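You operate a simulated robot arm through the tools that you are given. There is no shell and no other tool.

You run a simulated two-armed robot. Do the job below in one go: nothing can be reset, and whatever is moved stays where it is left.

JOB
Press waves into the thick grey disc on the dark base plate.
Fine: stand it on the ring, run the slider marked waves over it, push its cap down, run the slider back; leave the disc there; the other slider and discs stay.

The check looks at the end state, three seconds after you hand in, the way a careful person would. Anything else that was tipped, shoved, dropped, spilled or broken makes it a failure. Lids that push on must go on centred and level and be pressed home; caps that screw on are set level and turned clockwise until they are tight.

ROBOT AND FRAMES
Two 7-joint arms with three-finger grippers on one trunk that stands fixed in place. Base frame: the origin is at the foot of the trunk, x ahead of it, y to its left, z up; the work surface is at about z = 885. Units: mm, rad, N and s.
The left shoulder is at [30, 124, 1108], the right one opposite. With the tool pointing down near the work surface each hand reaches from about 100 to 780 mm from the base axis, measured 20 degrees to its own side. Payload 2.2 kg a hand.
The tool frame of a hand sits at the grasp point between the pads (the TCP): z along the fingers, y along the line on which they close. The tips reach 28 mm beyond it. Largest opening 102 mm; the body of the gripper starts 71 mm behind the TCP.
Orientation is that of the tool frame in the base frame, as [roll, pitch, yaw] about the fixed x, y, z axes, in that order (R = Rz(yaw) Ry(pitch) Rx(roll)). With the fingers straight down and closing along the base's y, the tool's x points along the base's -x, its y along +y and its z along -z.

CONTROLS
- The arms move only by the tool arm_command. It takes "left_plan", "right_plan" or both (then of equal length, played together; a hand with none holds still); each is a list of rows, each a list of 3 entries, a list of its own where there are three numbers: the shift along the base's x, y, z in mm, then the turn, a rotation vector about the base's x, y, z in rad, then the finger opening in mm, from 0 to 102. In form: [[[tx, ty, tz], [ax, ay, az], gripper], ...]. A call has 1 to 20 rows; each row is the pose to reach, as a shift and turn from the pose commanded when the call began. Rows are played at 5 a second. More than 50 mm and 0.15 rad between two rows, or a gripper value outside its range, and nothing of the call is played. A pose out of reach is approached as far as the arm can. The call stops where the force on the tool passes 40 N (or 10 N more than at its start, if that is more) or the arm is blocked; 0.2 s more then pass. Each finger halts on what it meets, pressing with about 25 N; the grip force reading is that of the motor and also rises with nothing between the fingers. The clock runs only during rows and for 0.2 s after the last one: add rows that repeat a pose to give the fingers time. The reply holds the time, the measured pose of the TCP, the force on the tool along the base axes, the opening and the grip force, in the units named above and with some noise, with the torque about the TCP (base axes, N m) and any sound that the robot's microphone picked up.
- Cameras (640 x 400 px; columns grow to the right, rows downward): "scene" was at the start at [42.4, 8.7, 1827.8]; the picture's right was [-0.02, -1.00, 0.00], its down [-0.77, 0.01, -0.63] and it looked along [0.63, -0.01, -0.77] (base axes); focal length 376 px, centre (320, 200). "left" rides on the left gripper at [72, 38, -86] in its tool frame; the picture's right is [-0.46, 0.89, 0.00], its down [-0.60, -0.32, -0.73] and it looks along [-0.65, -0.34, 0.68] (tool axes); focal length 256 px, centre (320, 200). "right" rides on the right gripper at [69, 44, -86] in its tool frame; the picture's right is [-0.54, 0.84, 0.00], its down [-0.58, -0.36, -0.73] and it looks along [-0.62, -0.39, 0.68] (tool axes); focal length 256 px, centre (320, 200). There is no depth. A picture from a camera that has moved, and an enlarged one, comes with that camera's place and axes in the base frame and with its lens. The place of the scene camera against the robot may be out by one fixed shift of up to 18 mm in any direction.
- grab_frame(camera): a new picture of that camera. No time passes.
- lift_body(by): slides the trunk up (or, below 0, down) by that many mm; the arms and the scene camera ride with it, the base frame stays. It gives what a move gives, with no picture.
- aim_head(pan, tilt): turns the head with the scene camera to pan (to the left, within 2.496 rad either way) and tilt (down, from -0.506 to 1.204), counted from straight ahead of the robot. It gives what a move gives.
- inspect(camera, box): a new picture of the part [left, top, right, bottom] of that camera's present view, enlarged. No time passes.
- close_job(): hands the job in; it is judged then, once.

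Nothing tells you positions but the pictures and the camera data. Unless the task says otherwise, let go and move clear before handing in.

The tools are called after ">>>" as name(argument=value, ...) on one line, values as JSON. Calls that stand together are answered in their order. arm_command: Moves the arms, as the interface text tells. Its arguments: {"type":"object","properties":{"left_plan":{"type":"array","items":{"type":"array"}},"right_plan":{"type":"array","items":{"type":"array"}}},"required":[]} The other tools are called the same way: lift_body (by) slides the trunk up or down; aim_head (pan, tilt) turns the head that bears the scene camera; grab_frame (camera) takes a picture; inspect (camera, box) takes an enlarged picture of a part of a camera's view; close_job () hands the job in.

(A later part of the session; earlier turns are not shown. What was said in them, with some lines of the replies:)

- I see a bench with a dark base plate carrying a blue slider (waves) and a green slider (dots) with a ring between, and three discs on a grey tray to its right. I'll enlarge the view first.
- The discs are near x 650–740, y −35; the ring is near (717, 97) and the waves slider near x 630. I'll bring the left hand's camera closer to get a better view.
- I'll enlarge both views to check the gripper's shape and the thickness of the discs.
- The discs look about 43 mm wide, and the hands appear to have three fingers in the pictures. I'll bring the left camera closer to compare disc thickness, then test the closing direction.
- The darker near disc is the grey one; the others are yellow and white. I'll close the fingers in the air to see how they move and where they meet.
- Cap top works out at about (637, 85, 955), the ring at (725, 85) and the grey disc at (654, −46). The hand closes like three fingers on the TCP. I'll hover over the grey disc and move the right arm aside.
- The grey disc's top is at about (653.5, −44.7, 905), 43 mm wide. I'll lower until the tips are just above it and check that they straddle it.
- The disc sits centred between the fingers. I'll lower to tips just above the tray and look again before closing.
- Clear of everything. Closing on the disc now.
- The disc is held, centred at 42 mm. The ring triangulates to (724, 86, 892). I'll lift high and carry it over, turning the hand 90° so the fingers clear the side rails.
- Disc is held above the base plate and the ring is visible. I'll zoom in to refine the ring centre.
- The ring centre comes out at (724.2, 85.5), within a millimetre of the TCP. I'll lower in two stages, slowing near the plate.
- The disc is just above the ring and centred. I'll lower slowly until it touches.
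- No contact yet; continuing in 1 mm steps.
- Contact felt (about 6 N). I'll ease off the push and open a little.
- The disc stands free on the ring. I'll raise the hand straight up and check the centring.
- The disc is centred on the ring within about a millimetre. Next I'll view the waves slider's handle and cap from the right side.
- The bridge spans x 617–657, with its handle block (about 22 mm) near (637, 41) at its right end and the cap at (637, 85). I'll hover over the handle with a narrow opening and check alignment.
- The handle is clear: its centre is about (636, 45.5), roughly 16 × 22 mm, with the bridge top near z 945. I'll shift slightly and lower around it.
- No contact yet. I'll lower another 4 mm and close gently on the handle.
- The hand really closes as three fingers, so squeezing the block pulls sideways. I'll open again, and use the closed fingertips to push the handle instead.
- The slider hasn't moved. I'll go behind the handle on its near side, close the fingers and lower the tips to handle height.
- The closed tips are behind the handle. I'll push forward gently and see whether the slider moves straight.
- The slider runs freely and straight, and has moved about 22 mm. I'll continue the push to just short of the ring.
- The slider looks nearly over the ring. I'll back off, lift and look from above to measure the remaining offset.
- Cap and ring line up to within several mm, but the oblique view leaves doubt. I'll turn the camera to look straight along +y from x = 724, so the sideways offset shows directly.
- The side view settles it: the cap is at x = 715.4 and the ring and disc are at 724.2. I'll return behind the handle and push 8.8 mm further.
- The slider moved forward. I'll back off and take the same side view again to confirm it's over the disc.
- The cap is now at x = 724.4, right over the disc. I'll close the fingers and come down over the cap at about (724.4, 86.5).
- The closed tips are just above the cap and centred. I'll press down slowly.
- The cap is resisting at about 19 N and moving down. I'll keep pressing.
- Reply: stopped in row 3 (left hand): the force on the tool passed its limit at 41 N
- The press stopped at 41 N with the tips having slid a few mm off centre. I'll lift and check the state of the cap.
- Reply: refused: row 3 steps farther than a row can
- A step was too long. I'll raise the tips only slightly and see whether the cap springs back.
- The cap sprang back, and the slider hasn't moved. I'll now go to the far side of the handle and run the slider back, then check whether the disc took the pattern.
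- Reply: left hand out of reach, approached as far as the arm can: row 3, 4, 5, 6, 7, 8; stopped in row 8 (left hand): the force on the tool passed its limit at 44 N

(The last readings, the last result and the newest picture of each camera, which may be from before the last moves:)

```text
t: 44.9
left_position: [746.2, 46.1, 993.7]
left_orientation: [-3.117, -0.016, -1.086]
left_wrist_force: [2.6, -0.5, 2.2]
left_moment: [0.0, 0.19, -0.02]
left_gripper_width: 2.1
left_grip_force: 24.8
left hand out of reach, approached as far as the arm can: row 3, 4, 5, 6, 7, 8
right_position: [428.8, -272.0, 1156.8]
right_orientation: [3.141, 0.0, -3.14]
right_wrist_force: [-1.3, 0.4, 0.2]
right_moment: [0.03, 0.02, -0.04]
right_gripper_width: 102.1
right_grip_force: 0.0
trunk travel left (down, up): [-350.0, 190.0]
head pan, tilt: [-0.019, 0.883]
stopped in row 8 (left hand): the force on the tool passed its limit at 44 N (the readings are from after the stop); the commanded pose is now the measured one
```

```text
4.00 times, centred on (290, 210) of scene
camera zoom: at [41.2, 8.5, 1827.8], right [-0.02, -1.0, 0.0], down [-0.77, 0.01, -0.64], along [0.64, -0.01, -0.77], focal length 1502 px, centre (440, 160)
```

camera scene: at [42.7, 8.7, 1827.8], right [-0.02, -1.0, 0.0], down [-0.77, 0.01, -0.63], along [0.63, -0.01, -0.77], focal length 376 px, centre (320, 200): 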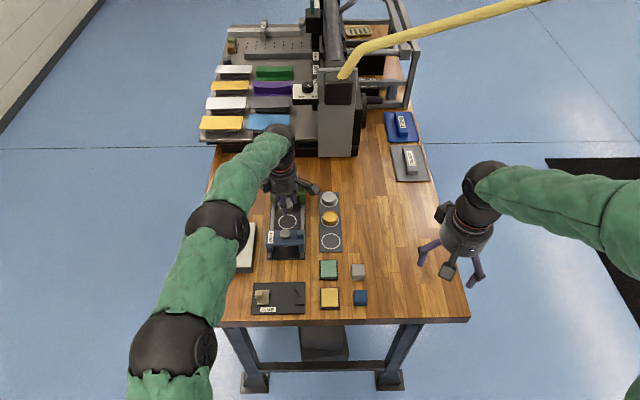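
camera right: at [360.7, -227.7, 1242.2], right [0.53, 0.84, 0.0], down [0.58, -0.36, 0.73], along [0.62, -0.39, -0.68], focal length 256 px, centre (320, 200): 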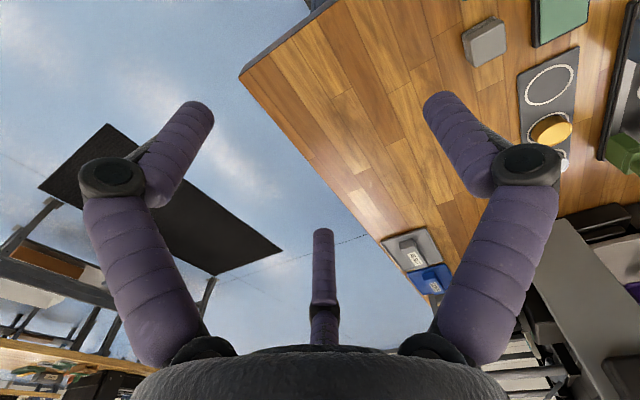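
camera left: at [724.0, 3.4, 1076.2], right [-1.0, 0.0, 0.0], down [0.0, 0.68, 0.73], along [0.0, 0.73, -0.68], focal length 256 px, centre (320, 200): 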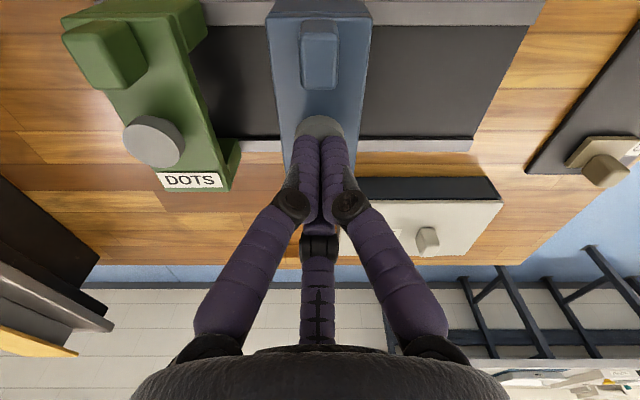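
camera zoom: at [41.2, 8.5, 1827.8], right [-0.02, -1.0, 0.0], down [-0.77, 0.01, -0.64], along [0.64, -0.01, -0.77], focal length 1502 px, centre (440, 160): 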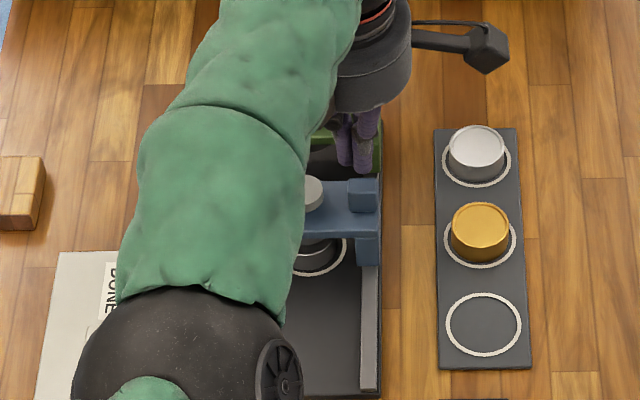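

That spot on the far side is out of this arm's comfortable reach, and the tips touched something lightly at z 994. The slider looks unmoved. I'll lift, straighten the hand and pull the handle back with one finger hooked over it instead.

>>> arm_command(left_plan=[[[0, 0, 10], [0, 0, 0], 0], [[-10, 0, 40], [0.003, 0.029, 0], 0], [[-30, -15, 60], [0.003, 0.029, 0], 0], [[-30, -15, 60], [0.003, 0.029, 0], 30], [[-30, -15, 60], [0.003, 0.029, 0], 30]])

>>> grab_frame(camera="left")

>>> grab_frame(camera="scene")

>>> grab_frame(camera="right")

```text
t: 46.1
left_position: [734.8, 26.3, 1051.5]
left_orientation: [3.141, 0.01, -1.086]
left_wrist_force: [0.3, -1.7, -0.3]
left_moment: [-0.03, -0.01, 0.0]
left_gripper_width: 30.1
left_grip_force: 0.0
left hand out of reach, approached as far as the arm can: row 3, 4
right_position: [429.8, -272.3, 1157.0]
right_orientation: [-3.141, -0.001, 3.141]
right_wrist_force: [-0.2, -0.3, -1.0]
right_moment: [0.05, 0.0, 0.01]
right_gripper_width: 102.3
right_grip_force: 0.1
trunk travel left (down, up): [-350.0, 190.0]
head pan, tilt: [-0.019, 0.883]
```

```text
taken
camera left: at [736.8, -55.9, 1135.4], right [-1.0, 0.0, 0.0], down [0.0, 0.68, 0.74], along [-0.01, 0.74, -0.68], focal length 256 px, centre (320, 200)
```

left: 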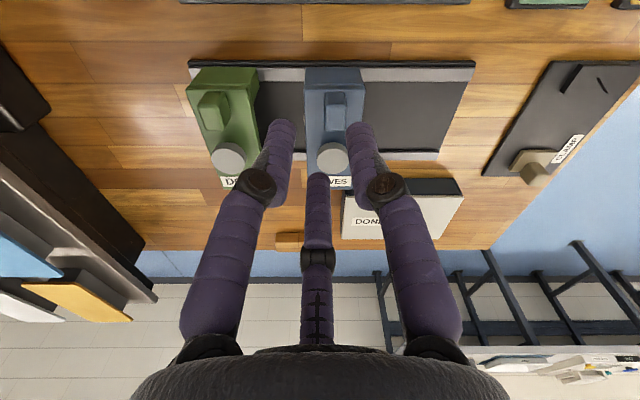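

```text
taken
camera scene: at [41.8, 7.5, 1827.8], right [-0.02, -1.0, 0.0], down [-0.77, 0.02, -0.64], along [0.63, -0.01, -0.77], focal length 376 px, centre (320, 200)
```

scene: 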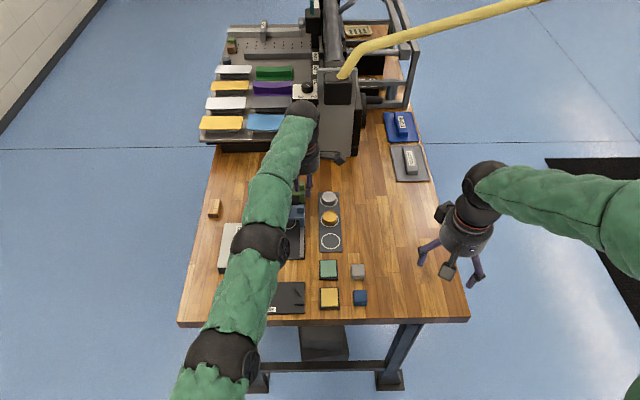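

```text
taken
camera right: at [360.5, -228.7, 1242.0], right [0.54, 0.84, 0.0], down [0.58, -0.37, 0.73], along [0.62, -0.39, -0.68], focal length 256 px, centre (320, 200)
```

right: 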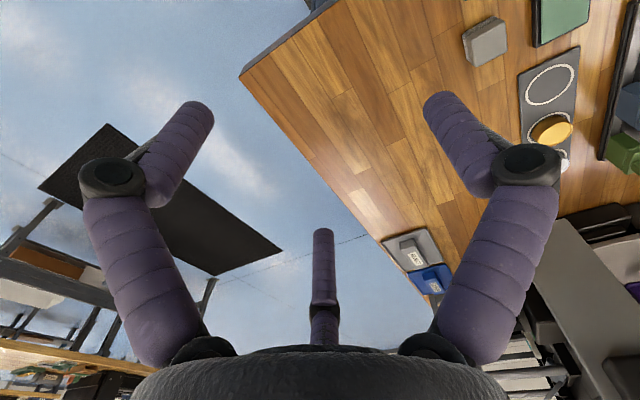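

The arm is stretched nearly straight. I'll draw it back to a comfortable pose first.

>>> arm_command(left_plan=[[[-15, 5, 0], [0, 0, 0], 40], [[-30, 10, 5], [0, 0, 0], 40], [[-50, 15, 10], [0, 0, 0], 40], [[-75, 20, 10], [0, 0, 0], 40], [[-100, 25, 10], [0, 0, 0], 40], [[-100, 25, 10], [0, 0, 0], 40]])

>>> grab_frame(camera="scene")

>>> grab_frame(camera="left")

```text
t: 47.5
left_position: [735.2, 34.9, 1060.2]
left_orientation: [-3.139, 0.022, -1.082]
left_wrist_force: [-0.9, 0.0, -1.0]
left_moment: [0.02, -0.06, 0.0]
left_gripper_width: 40.0
left_grip_force: 0.0
left hand out of reach, approached as far as the arm can: row 1, 2, 3, 4, 5, 6
right_position: [428.9, -270.5, 1157.9]
right_orientation: [-3.141, 0.001, 3.141]
right_wrist_force: [-0.8, -0.5, 0.1]
right_moment: [-0.06, -0.04, 0.0]
right_gripper_width: 101.8
right_grip_force: 0.1
trunk travel left (down, up): [-350.0, 190.0]
head pan, tilt: [-0.019, 0.883]
```

```text
taken
camera scene: at [40.2, 10.1, 1827.8], right [-0.02, -1.0, 0.0], down [-0.77, 0.01, -0.64], along [0.64, -0.01, -0.77], focal length 376 px, centre (320, 200)
```

scene: 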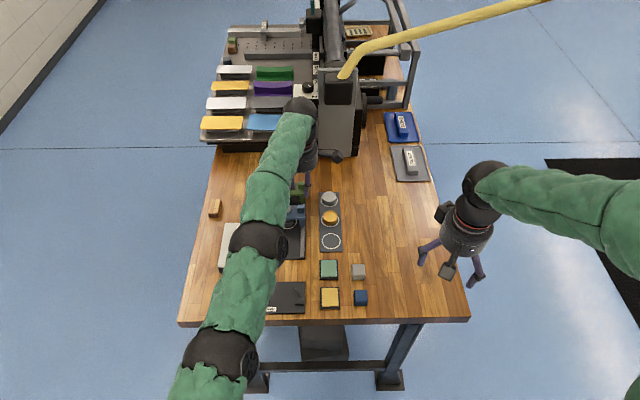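

```text
taken
camera left: at [736.2, -48.2, 1142.8], right [-1.0, 0.0, 0.01], down [0.0, 0.67, 0.74], along [-0.01, 0.74, -0.67], focal length 256 px, centre (320, 200)
```

left: 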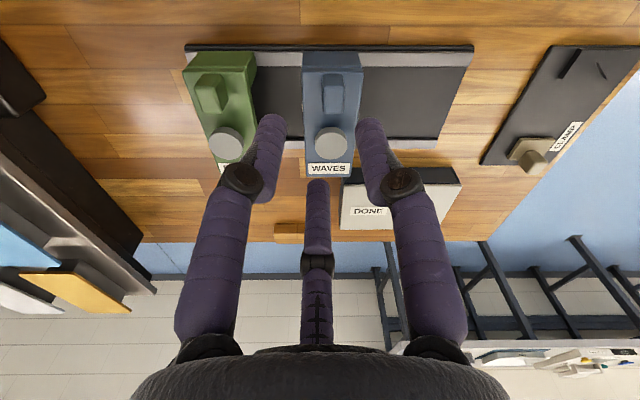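

The arm seems stuck against its straight-arm limit. I'll hold the retracted target a little longer while turning the hand back toward its starting yaw, to let the arm unfold.

>>> arm_command(left_plan=[[[0, 0, 0], [0, 0, -0.12], 40], [[0, 0, 0], [0, 0, -0.24], 40], [[0, 0, 0], [0, 0, -0.36], 40], [[0, 0, 0], [0, 0, -0.48], 40], [[0, 0, 0], [0, 0, -0.48], 40], [[0, 0, 0], [0, 0, -0.48], 40]])

>>> grab_frame(camera="scene")

```text
t: 48.9
left_position: [739.9, 35.9, 1062.2]
left_orientation: [3.138, 0.003, -1.567]
left_wrist_force: [-0.3, -0.2, -0.2]
left_moment: [0.0, 0.01, -0.01]
left_gripper_width: 39.8
left_grip_force: 0.1
right_position: [430.9, -271.3, 1156.2]
right_orientation: [-3.141, -0.001, 3.14]
right_wrist_force: [-0.1, 0.6, -0.2]
right_moment: [0.04, -0.05, 0.01]
right_gripper_width: 101.8
right_grip_force: 0.0
trunk travel left (down, up): [-350.0, 190.0]
head pan, tilt: [-0.019, 0.883]
```

```text
taken
camera scene: at [42.4, 8.5, 1827.8], right [-0.02, -1.0, 0.0], down [-0.77, 0.01, -0.63], along [0.63, -0.01, -0.77], focal length 376 px, centre (320, 200)
```

scene: 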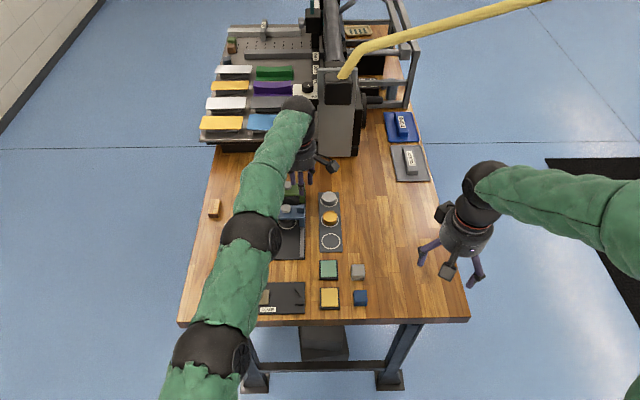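

The turn worked and the elbow is moving outward. I'll keep turning to yaw −2.62, which I need for the pull, and try small retractions with it.

>>> arm_command(left_plan=[[[0, 2, 0], [0, 0, -0.13], 40], [[-1, 4, 0], [0, 0, -0.26], 40], [[-2, 6, 0], [0, 0, -0.39], 40], [[-4, 8, 0], [0, 0, -0.52], 40], [[-6, 10, 0], [0, 0, -0.65], 40], [[-9, 12, 0], [0, 0, -0.78], 40], [[-12, 14, 0], [0, 0, -0.91], 40], [[-15, 16, 0], [0, 0, -1.05], 40], [[-20, 16, 0], [0, 0, -1.05], 40]])

>>> grab_frame(camera="scene")

```text
t: 50.9
left_position: [720.2, 52.1, 1061.5]
left_orientation: [3.135, 0.002, -2.619]
left_wrist_force: [0.3, -0.3, 0.2]
left_moment: [-0.01, -0.01, -0.01]
left_gripper_width: 39.9
left_grip_force: 0.1
right_position: [430.2, -271.7, 1156.5]
right_orientation: [3.141, -0.002, 3.14]
right_wrist_force: [-1.0, -0.3, -0.2]
right_moment: [0.0, 0.0, 0.02]
right_gripper_width: 101.9
right_grip_force: 0.1
trunk travel left (down, up): [-350.0, 190.0]
head pan, tilt: [-0.019, 0.883]
```

```text
taken
camera scene: at [42.1, 8.6, 1827.8], right [-0.02, -1.0, 0.0], down [-0.77, 0.01, -0.63], along [0.63, -0.01, -0.77], focal length 376 px, centre (320, 200)
```

scene: 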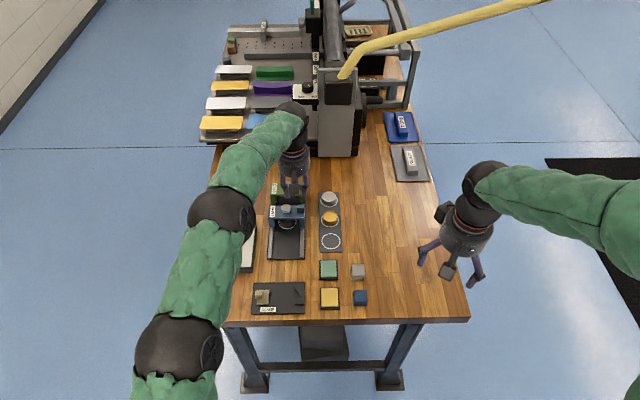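

The arm is free again with the hand over the slider. Checking the slider and surroundings from both views.

>>> inspect(camera="scene", box=[250, 170, 340, 250])

>>> grab_frame(camera="left")

>>> inspect(camera="left", box=[230, 40, 410, 200])

```text
5.00 times, centred on (295, 210) of scene
camera zoom: at [42.1, 8.6, 1827.8], right [-0.02, -1.0, 0.0], down [-0.77, 0.01, -0.63], along [0.63, -0.01, -0.77], focal length 1878 px, centre (445, 150)
```

zoom: 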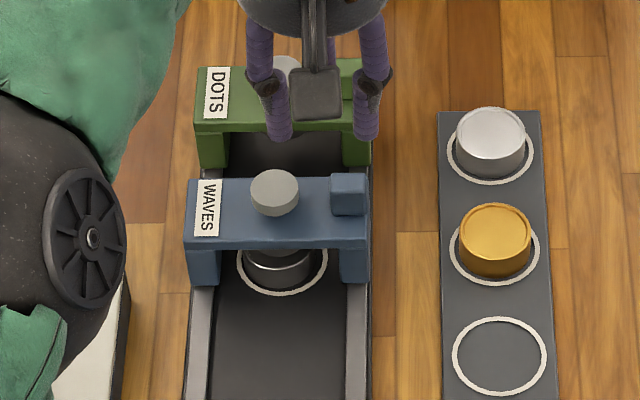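

```text
taken
camera left: at [637.7, 48.2, 1146.4], right [-0.04, 1.0, 0.01], down [0.68, 0.02, 0.73], along [0.73, 0.03, -0.68], focal length 256 px, centre (320, 200)
```

left: 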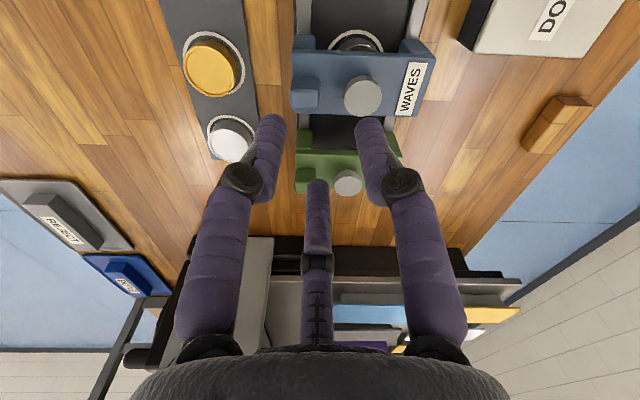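

```text
2.50 times, centred on (320, 120) of left
camera zoom: at [637.7, 48.2, 1146.4], right [-0.04, 1.0, 0.01], down [0.68, 0.02, 0.73], along [0.73, 0.03, -0.68], focal length 640 px, centre (320, 400)
```

zoom: 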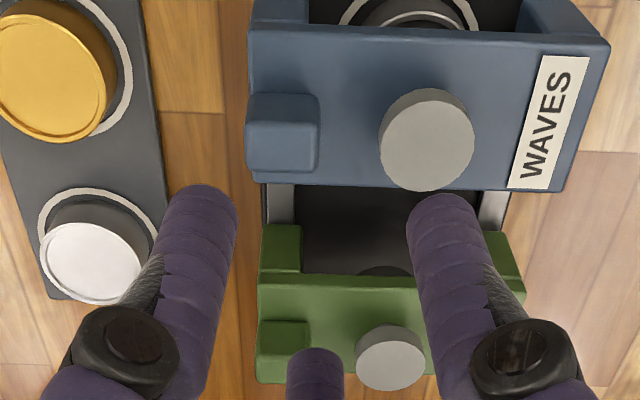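

Slider and disc are undisturbed, and the cap is still centred over the disc. From this better pose I'll press once more, well centred, to be sure of the imprint.

>>> arm_command(left_plan=[[[2, 15, 0], [0, 0, 0], 20], [[4.4, 35, 0], [0, 0, 0], 0], [[4.4, 35, 0], [0, 0, 0], 0], [[4.4, 35, -35], [0, 0, 0], 0], [[4.4, 35, -65], [0, 0, 0], 0], [[4.4, 35, -72], [0, 0, 0], 0], [[4.4, 35, -74], [0, 0, 0], 0], [[4.4, 35, -76], [0, 0, 0], 0], [[4.4, 35, -78], [0, 0, 0], 0], [[4.4, 35, -80], [0, 0, 0], 0], [[4.4, 35, -82], [0, 0, 0], 0], [[4.4, 35, -84], [0, 0, 0], 0], [[4.4, 35, -84], [0, 0, 0], 0]])

>>> inspect(camera="scene", box=[250, 170, 340, 250])

>>> inspect(camera="left", box=[230, 60, 410, 220])

```text
t: 53.7
left_position: [724.9, 87.2, 982.9]
left_orientation: [3.142, 0.012, -2.614]
left_wrist_force: [-3.5, 0.9, 28.8]
left_moment: [-0.06, 0.18, -0.21]
left_gripper_width: 6.2
left_grip_force: 31.1
right_position: [427.1, -272.0, 1158.8]
right_orientation: [3.14, 0.001, 3.141]
right_wrist_force: [-0.2, -0.4, -0.8]
right_moment: [0.01, -0.02, 0.0]
right_gripper_width: 102.3
right_grip_force: 0.1
trunk travel left (down, up): [-350.0, 190.0]
head pan, tilt: [-0.019, 0.883]
```

```text
5.00 times, centred on (295, 210) of scene
camera zoom: at [38.3, 8.3, 1828.1], right [-0.02, -1.0, 0.0], down [-0.77, 0.02, -0.64], along [0.64, -0.01, -0.77], focal length 1878 px, centre (445, 150)
```

zoom: 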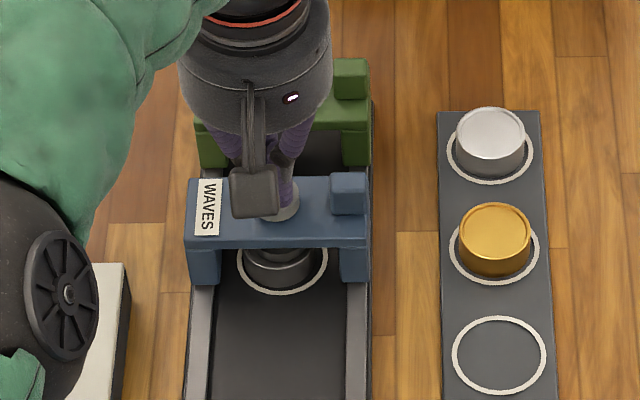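

```text
2.50 times, centred on (320, 140) of left
camera zoom: at [641.4, 83.6, 1066.8], right [-0.04, 1.0, 0.0], down [0.68, 0.03, 0.74], along [0.74, 0.03, -0.68], focal length 640 px, centre (320, 350)
```

zoom: 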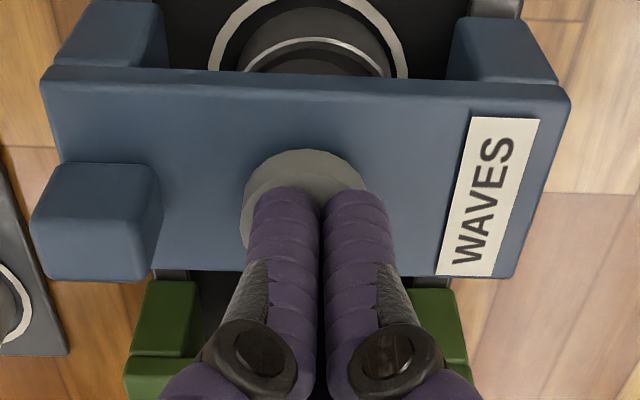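

Pressed solidly at 29 N, centred. A bit more force, then release.

>>> arm_command(left_plan=[[[0, 0, -1.5], [0, 0, 0], 0], [[0, 0, -2.5], [0, 0, 0], 0], [[0, 0, -2.5], [0, 0, 0], 0], [[0, 0, -2.5], [0, 0, 0], 0]])

>>> inspect(camera="left", box=[270, 40, 370, 120])

```text
t: 54.3
left_position: [727.5, 88.1, 983.7]
left_orientation: [-3.139, 0.013, -2.613]
left_wrist_force: [-7.5, 0.6, 15.6]
left_moment: [-0.11, 0.32, -0.02]
left_gripper_width: 5.8
left_grip_force: 31.6
right_position: [429.4, -273.5, 1156.4]
right_orientation: [-3.14, 0.0, 3.141]
right_wrist_force: [-0.2, 0.2, 0.0]
right_moment: [0.03, 0.04, 0.03]
right_gripper_width: 102.0
right_grip_force: 0.0
trunk travel left (down, up): [-350.0, 190.0]
head pan, tilt: [-0.019, 0.883]
stopped in row 3 (left hand): the force on the tool passed its limit at 41 N (the readings are from after the stop); the commanded pose is now the measured one
```

```text
5.00 times, centred on (320, 80) of left
camera zoom: at [644.6, 83.4, 1066.9], right [-0.04, 1.0, 0.0], down [0.67, 0.03, 0.74], along [0.74, 0.04, -0.67], focal length 1280 px, centre (320, 800)
```

zoom: 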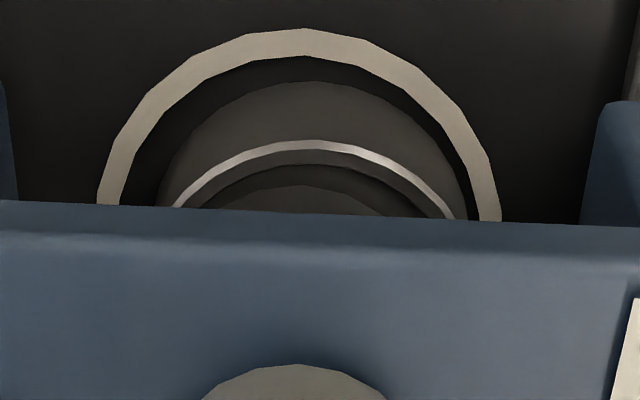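

The stamp is down on the disc. I'll lift off and move over the handle with the fingers open, one finger on the far side.

>>> arm_command(left_plan=[[[-2, 0, 10], [0, 0, 0], 0], [[-4, 0, 40], [0, 0, 0], 0], [[-5, -20, 45], [0, 0, 0], 20], [[-5.5, -43, 40], [0, 0, 0], 36], [[-5.5, -43, 28], [0, 0, 0], 36], [[-5.5, -43, 28], [0, 0, 0], 36]])

>>> inspect(camera="left", box=[230, 60, 410, 220])

>>> inspect(camera="scene", box=[250, 170, 340, 250])

```text
t: 55.7
left_position: [721.7, 44.3, 1007.7]
left_orientation: [3.141, 0.011, -2.614]
left_wrist_force: [0.3, -0.4, -0.3]
left_moment: [0.04, 0.03, -0.01]
left_gripper_width: 35.9
left_grip_force: 0.2
right_position: [429.7, -272.9, 1156.9]
right_orientation: [-3.141, -0.001, -3.141]
right_wrist_force: [0.3, -0.2, 1.0]
right_moment: [0.02, -0.02, 0.02]
right_gripper_width: 102.0
right_grip_force: 0.2
trunk travel left (down, up): [-350.0, 190.0]
head pan, tilt: [-0.019, 0.883]
```

```text
2.50 times, centred on (320, 140) of left
camera zoom: at [638.6, 40.4, 1091.4], right [-0.04, 1.0, 0.0], down [0.67, 0.03, 0.74], along [0.74, 0.04, -0.68], focal length 640 px, centre (320, 350)
```

zoom: 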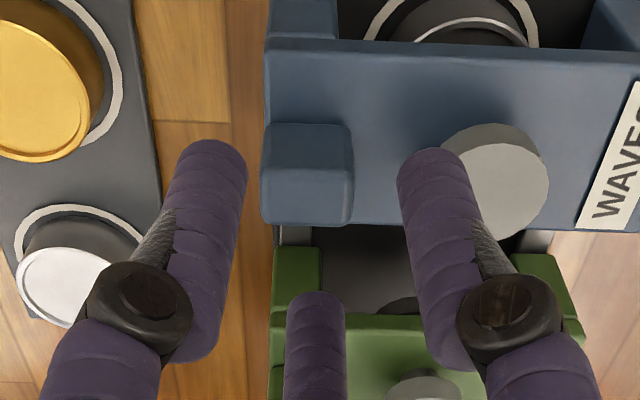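

```text
5.00 times, centred on (295, 210) of scene
camera zoom: at [42.1, 8.1, 1827.8], right [-0.02, -1.0, 0.0], down [-0.77, 0.02, -0.63], along [0.63, -0.01, -0.77], focal length 1878 px, centre (445, 150)
```

zoom: 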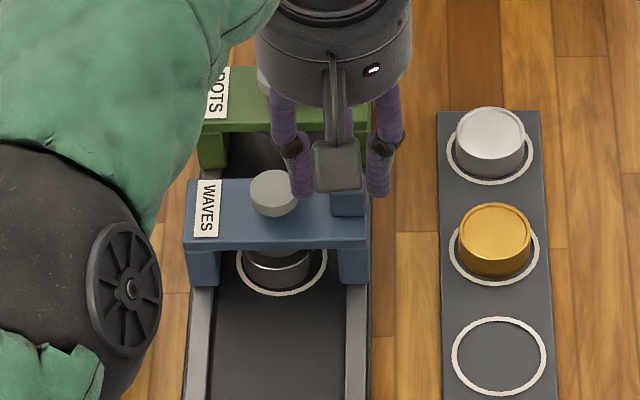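

The handle sits inside the three fingers with room to the cap. I'll open slightly more and lower around it.

>>> arm_command(left_plan=[[[0, -1.5, 0], [0, 0, 0], 42], [[0, -1.5, -12], [0, 0, 0], 42], [[0, -1.5, -22], [0, 0, 0], 42], [[0, -1.5, -28], [0, 0, 0], 42], [[0, -1.5, -28], [0, 0, 0], 42]])

>>> inspect(camera="left", box=[230, 60, 410, 220])

>>> inspect(camera="scene", box=[250, 170, 340, 250])

```text
t: 56.9
left_position: [721.7, 43.3, 979.7]
left_orientation: [3.141, 0.011, -2.616]
left_wrist_force: [-1.1, 0.2, -0.4]
left_moment: [-0.03, 0.0, -0.01]
left_gripper_width: 42.0
left_grip_force: 0.1
right_position: [430.0, -272.8, 1156.9]
right_orientation: [-3.141, -0.001, -3.14]
right_wrist_force: [-0.6, -0.5, 0.0]
right_moment: [0.03, -0.02, 0.0]
right_gripper_width: 102.2
right_grip_force: 0.2
trunk travel left (down, up): [-350.0, 190.0]
head pan, tilt: [-0.019, 0.883]
```

```text
2.50 times, centred on (320, 140) of left
camera zoom: at [638.9, 39.7, 1063.7], right [-0.04, 1.0, 0.0], down [0.68, 0.03, 0.74], along [0.74, 0.04, -0.68], focal length 640 px, centre (320, 350)
```

zoom: 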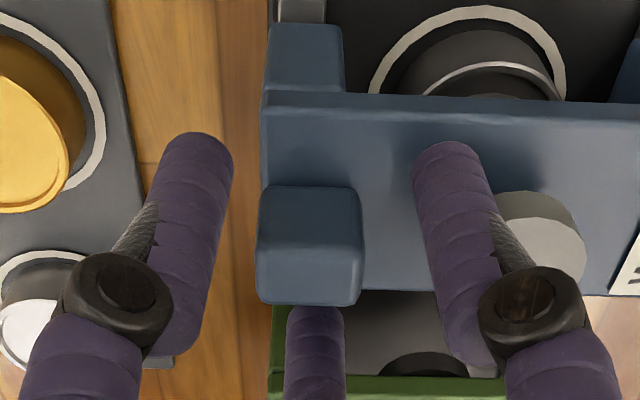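

```text
5.00 times, centred on (295, 210) of scene
camera zoom: at [42.4, 8.5, 1827.8], right [-0.02, -1.0, 0.0], down [-0.77, 0.01, -0.63], along [0.63, -0.01, -0.77], focal length 1878 px, centre (445, 150)
```

zoom: 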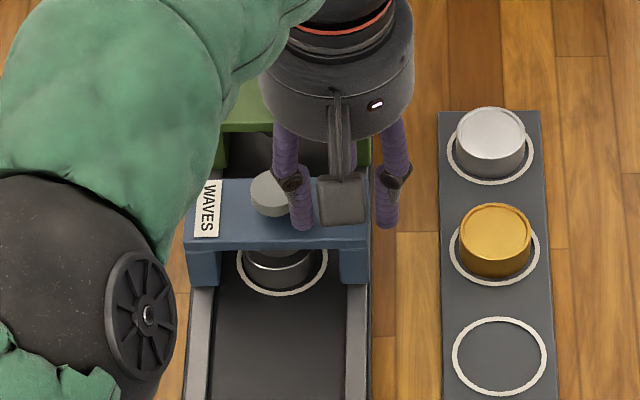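

The far finger is behind the handle. I'll pull the slider back toward the robot, first most of the way.

>>> arm_command(left_plan=[[[-5, 0, 0], [0, 0, 0], 42], [[-10, 0, 0], [0, 0, 0], 42], [[-15, 0, 0], [0, 0, 0], 42], [[-21, 0, 0], [0, 0, 0], 42], [[-27, 0, 0], [0, 0, 0], 42], [[-33, 0, 0], [0, 0, 0], 42], [[-39, 0, 0], [0, 0, 0], 42], [[-45, 0, 0], [0, 0, 0], 42], [[-52, 0, 0], [0, 0, 0], 42], [[-59, 0, 0], [0, 0, 0], 42], [[-65, 0, 0], [0, 0, 0], 42], [[-65, 0, 0], [0, 0, 0], 42]])

>>> inspect(camera="scene", box=[250, 170, 340, 250])

>>> grab_frame(camera="left")

```text
t: 59.5
left_position: [656.1, 43.4, 979.5]
left_orientation: [-3.141, 0.011, -2.614]
left_wrist_force: [-0.3, -0.3, -0.3]
left_moment: [0.01, -0.01, 0.02]
left_gripper_width: 42.0
left_grip_force: 0.1
right_position: [431.7, -272.9, 1156.3]
right_orientation: [3.141, 0.002, 3.14]
right_wrist_force: [0.0, -1.1, 0.5]
right_moment: [-0.01, 0.0, -0.01]
right_gripper_width: 102.0
right_grip_force: 0.1
trunk travel left (down, up): [-350.0, 190.0]
head pan, tilt: [-0.019, 0.883]
```

```text
5.00 times, centred on (295, 210) of scene
camera zoom: at [42.7, 8.5, 1827.8], right [-0.02, -1.0, 0.0], down [-0.77, 0.01, -0.63], along [0.63, -0.01, -0.77], focal length 1878 px, centre (445, 150)
```

zoom: 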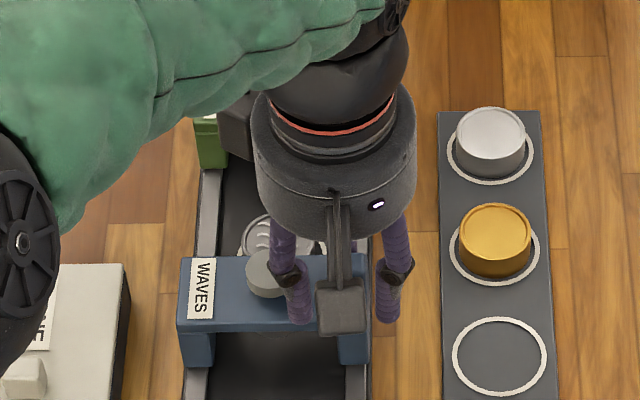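

```text
taken
camera left: at [573.6, 39.0, 1063.6], right [-0.04, 1.0, 0.0], down [0.68, 0.03, 0.74], along [0.74, 0.04, -0.68], focal length 256 px, centre (320, 200)
```

left: 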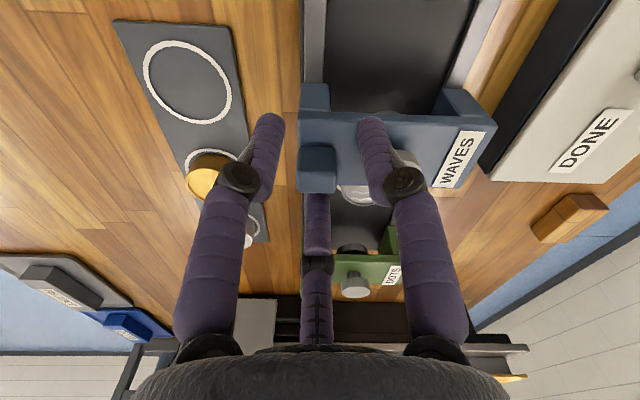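

The disc now shows waves. I'll bring the slider the remaining ~32 mm home.

>>> arm_command(left_plan=[[[-6, 0, 0], [0, 0, 0], 42], [[-12, 0, 0], [0, 0, 0], 42], [[-18, 0, 0], [0, 0, 0], 42], [[-23, 0, 0], [0, 0, 0], 42], [[-27, 0, 0], [0, 0, 0], 42], [[-30, 0, 0], [0, 0, 0], 42], [[-32, 0, 0], [0, 0, 0], 42], [[-32, 0, 0], [0, 0, 0], 42]])

>>> inspect(camera="scene", box=[250, 190, 340, 270])

>>> inspect(camera="left", box=[230, 60, 450, 260])

```text
t: 61.3
left_position: [624.4, 42.6, 980.3]
left_orientation: [-3.141, 0.012, -2.614]
left_wrist_force: [0.0, 0.8, 0.2]
left_moment: [0.03, 0.01, -0.01]
left_gripper_width: 42.1
left_grip_force: 0.1
right_position: [432.0, -271.9, 1156.8]
right_orientation: [-3.14, 0.0, 3.142]
right_wrist_force: [0.0, 0.0, 0.1]
right_moment: [-0.01, 0.01, 0.0]
right_gripper_width: 102.0
right_grip_force: 0.1
trunk travel left (down, up): [-350.0, 190.0]
head pan, tilt: [-0.019, 0.883]
```

```text
5.00 times, centred on (295, 230) of scene
camera zoom: at [42.5, 8.5, 1827.8], right [-0.02, -1.0, 0.0], down [-0.77, 0.01, -0.63], along [0.63, -0.01, -0.77], focal length 1878 px, centre (445, 50)
```

zoom: 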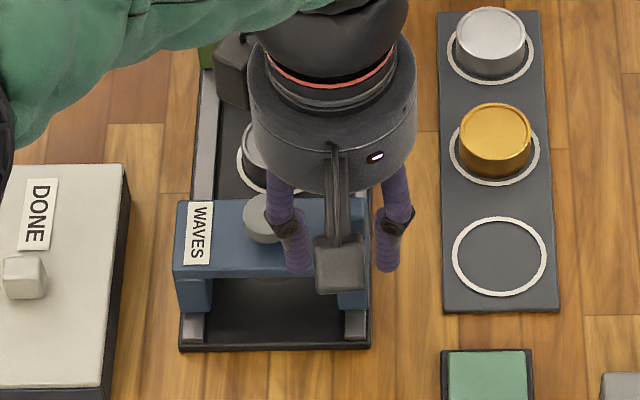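

```text
2.00 times, centred on (340, 160) of left
camera zoom: at [541.4, 39.2, 1063.5], right [-0.04, 1.0, 0.0], down [0.68, 0.03, 0.74], along [0.74, 0.03, -0.68], focal length 512 px, centre (280, 280)
```

zoom: 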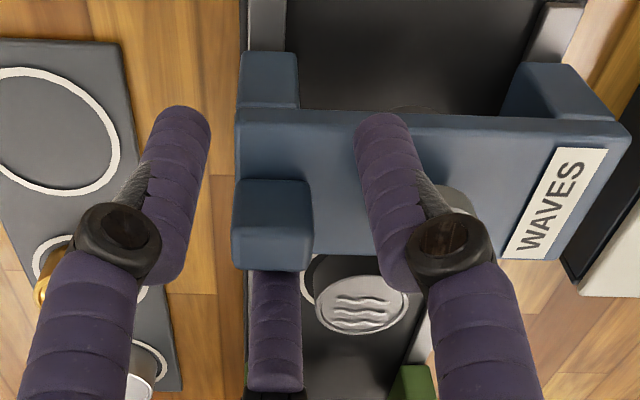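

The waves imprint is clear. The slider is about 2 mm short of its start; I'll finish that, ease off, lift straight up and withdraw.

>>> arm_command(left_plan=[[[-1.2, 0, 0], [0, 0, 0], 42], [[-2.2, 0, 0], [0, 0, 0], 42], [[-2.2, 0, 0], [0, 0, 0], 42], [[2, 0, 0], [0, 0, 0], 42], [[2, 0, 15], [0, 0, 0], 42], [[2, 0, 50], [0, 0, 0], 42], [[-20, 10, 90], [0, 0, 0], 42], [[-55, 30, 120], [0, 0, 0], 42], [[-90, 55, 140], [0, 0, 0], 42], [[-120, 85, 150], [0, 0, 0], 42], [[-140, 120, 160], [0, 0, 0], 42], [[-140, 120, 160], [0, 0, 0], 42]])

>>> grab_frame(camera="scene")

>>> inspect(camera="scene", box=[250, 170, 370, 270])

>>> grab_frame(camera="left")

```text
refused: row 8 steps farther than a row can; nothing moved
```

```text
taken
camera scene: at [42.5, 8.5, 1827.8], right [-0.02, -1.0, 0.0], down [-0.77, 0.01, -0.63], along [0.63, -0.01, -0.77], focal length 376 px, centre (320, 200)
```

scene: 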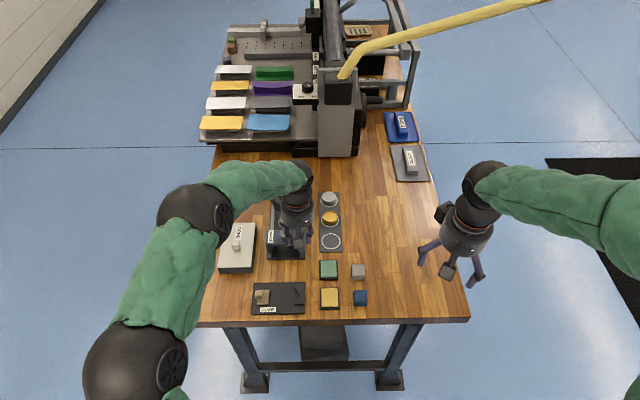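

```text
4.00 times, centred on (310, 220) of scene
camera zoom: at [42.5, 8.5, 1827.8], right [-0.02, -1.0, 0.0], down [-0.77, 0.01, -0.63], along [0.63, -0.01, -0.77], focal length 1502 px, centre (360, 120)
```

zoom: 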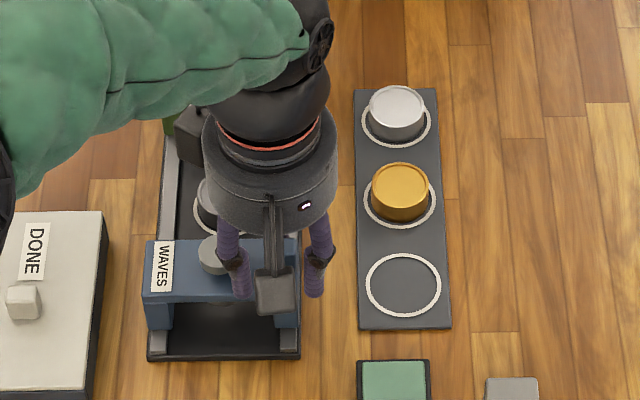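

```text
taken
camera left: at [541.4, 39.2, 1063.5], right [-0.04, 1.0, 0.0], down [0.68, 0.03, 0.74], along [0.74, 0.03, -0.68], focal length 256 px, centre (320, 200)
```

left: 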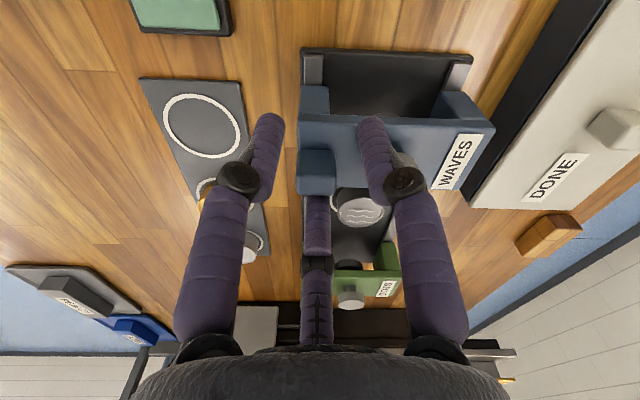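

One step was too long, so nothing moved. I'll repeat with shorter steps.

>>> arm_command(left_plan=[[[-1.2, 0, 0], [0, 0, 0], 42], [[-2, 0, 0], [0, 0, 0], 42], [[-2, 0, 0], [0, 0, 0], 42], [[3, 0, 0], [0, 0, 0], 42], [[3, 0, 15], [0, 0, 0], 42], [[3, 0, 45], [0, 0, 0], 42], [[-10, 5, 80], [0, 0, 0], 42], [[-35, 15, 105], [0, 0, 0], 42], [[-65, 35, 120], [0, 0, 0], 42], [[-95, 55, 130], [0, 0, 0], 42], [[-120, 80, 140], [0, 0, 0], 42], [[-140, 105, 150], [0, 0, 0], 42], [[-140, 105, 150], [0, 0, 0], 42]])

>>> grab_frame(camera="scene")

>>> inspect(camera="scene", box=[250, 170, 370, 270])

>>> grab_frame(camera="left")

```text
t: 64.1
left_position: [485.4, 148.4, 1128.7]
left_orientation: [3.141, 0.012, -2.614]
left_wrist_force: [-0.3, -0.6, 0.7]
left_moment: [0.02, 0.03, 0.0]
left_gripper_width: 41.9
left_grip_force: 0.0
right_position: [431.1, -273.1, 1157.2]
right_orientation: [3.141, 0.001, -3.14]
right_wrist_force: [0.0, 0.3, -0.2]
right_moment: [0.03, 0.02, -0.01]
right_gripper_width: 101.9
right_grip_force: 0.0
trunk travel left (down, up): [-350.0, 190.0]
head pan, tilt: [-0.019, 0.883]
```

```text
taken
camera scene: at [43.4, 7.8, 1827.8], right [-0.02, -1.0, 0.0], down [-0.77, 0.02, -0.63], along [0.63, -0.01, -0.77], focal length 376 px, centre (320, 200)
```

scene: 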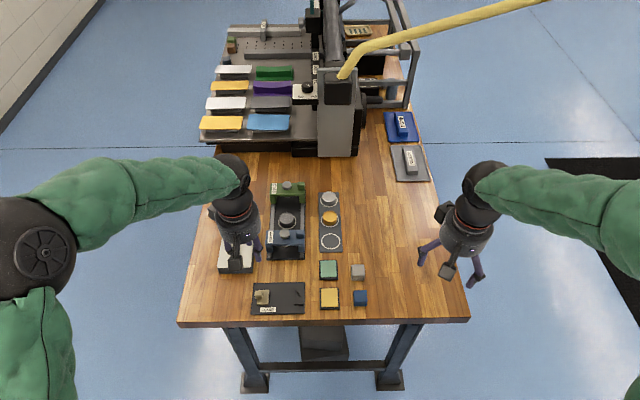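

```text
4.00 times, centred on (310, 220) of scene
camera zoom: at [43.4, 7.8, 1827.8], right [-0.02, -1.0, 0.0], down [-0.77, 0.02, -0.63], along [0.63, -0.01, -0.77], focal length 1502 px, centre (360, 120)
```

zoom: 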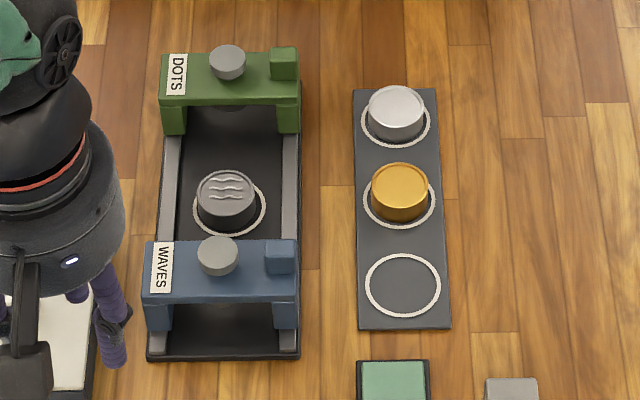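

```text
taken
camera left: at [402.1, 144.3, 1213.5], right [-0.04, 1.0, 0.01], down [0.68, 0.03, 0.74], along [0.74, 0.04, -0.68], focal length 256 px, centre (320, 200)
```

left: 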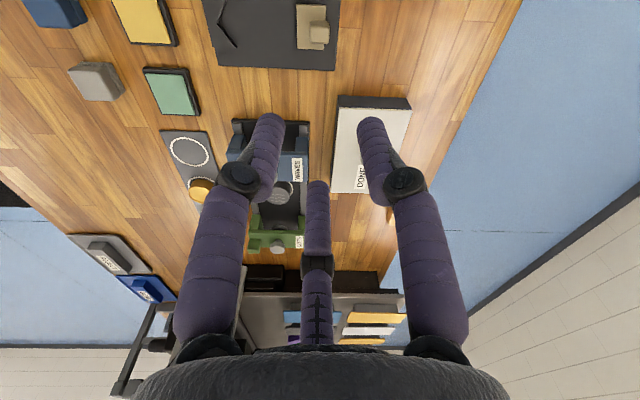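

The slider is home, waves are imprinted, and the other items look as at the start. I'll check the disc's centring on the ring more closely.

>>> inspect(camera="scene", box=[270, 195, 310, 230])

>>> inspect(camera="scene", box=[310, 185, 350, 255])

>>> inspect(camera="left", box=[140, 110, 320, 270])

```text
11.43 times, centred on (290, 212) of scene
camera zoom: at [43.4, 7.8, 1827.8], right [-0.02, -1.0, 0.0], down [-0.77, 0.02, -0.63], along [0.63, -0.01, -0.77], focal length 4292 px, centre (663, 57)
```

zoom: 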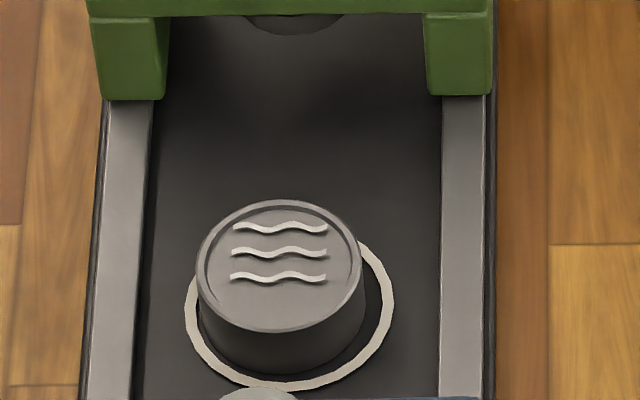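

```text
5.71 times, centred on (330, 220) of scene
camera zoom: at [43.4, 7.8, 1827.8], right [-0.02, -1.0, 0.0], down [-0.77, 0.02, -0.63], along [0.63, -0.01, -0.77], focal length 2146 px, centre (263, 86)
```

zoom: 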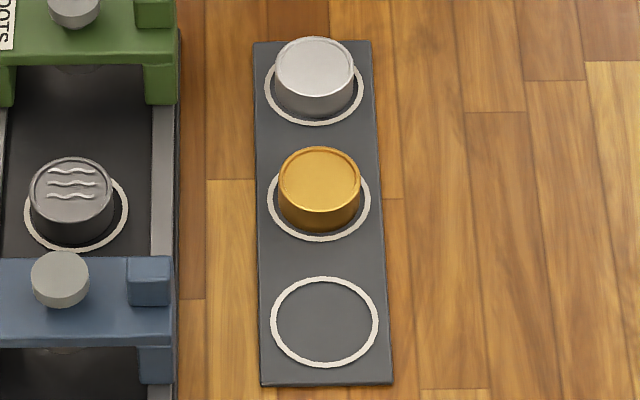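

```text
2.50 times, centred on (230, 190) of left
camera zoom: at [402.1, 144.3, 1213.5], right [-0.04, 1.0, 0.01], down [0.68, 0.03, 0.74], along [0.74, 0.04, -0.68], focal length 640 px, centre (545, 225)
```

zoom: 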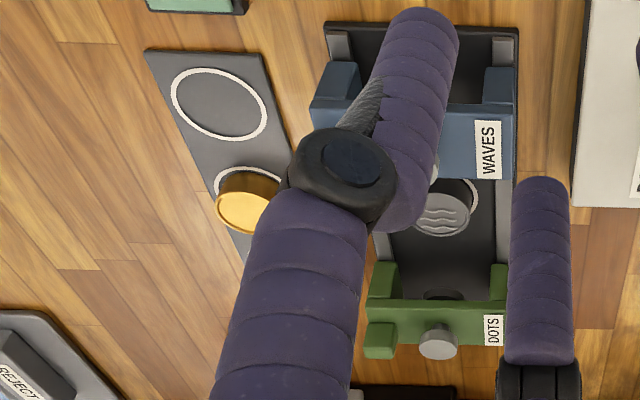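

The disc stands inside the ring with the waves imprinted. The waves slider is back at its start, and the dots slider and the other two discs are untouched. Both hands are clear, so I'm handing in.

>>> close_job()

```text
The job is handed in.
```

The thick grey disc now has the waves pressed into it and stands on the ring on the dark base plate. I've handed the job in.

- **Disc position:** it sits about 3 mm off the ring's centre, but fully inside the ring. I left it there rather than risk nudging it.
- **Pressing:** I pushed the cap down twice, up to about 41 N each time. The tips slid a few millimetres across the cap as each push ended, but the waves came out clear on the disc.
- **Waves slider:** it is back where it started, to within about 1 mm by the pictures.
- **Everything else:** the dots slider and the other two discs did not move, and I saw nothing tipped or shoved. At one point the left hand overreached and touched something near the slider handle hard enough to trip the 40 N force stop. The pictures afterwards showed nothing shifted.

Both hands were clear of the work when I handed in.
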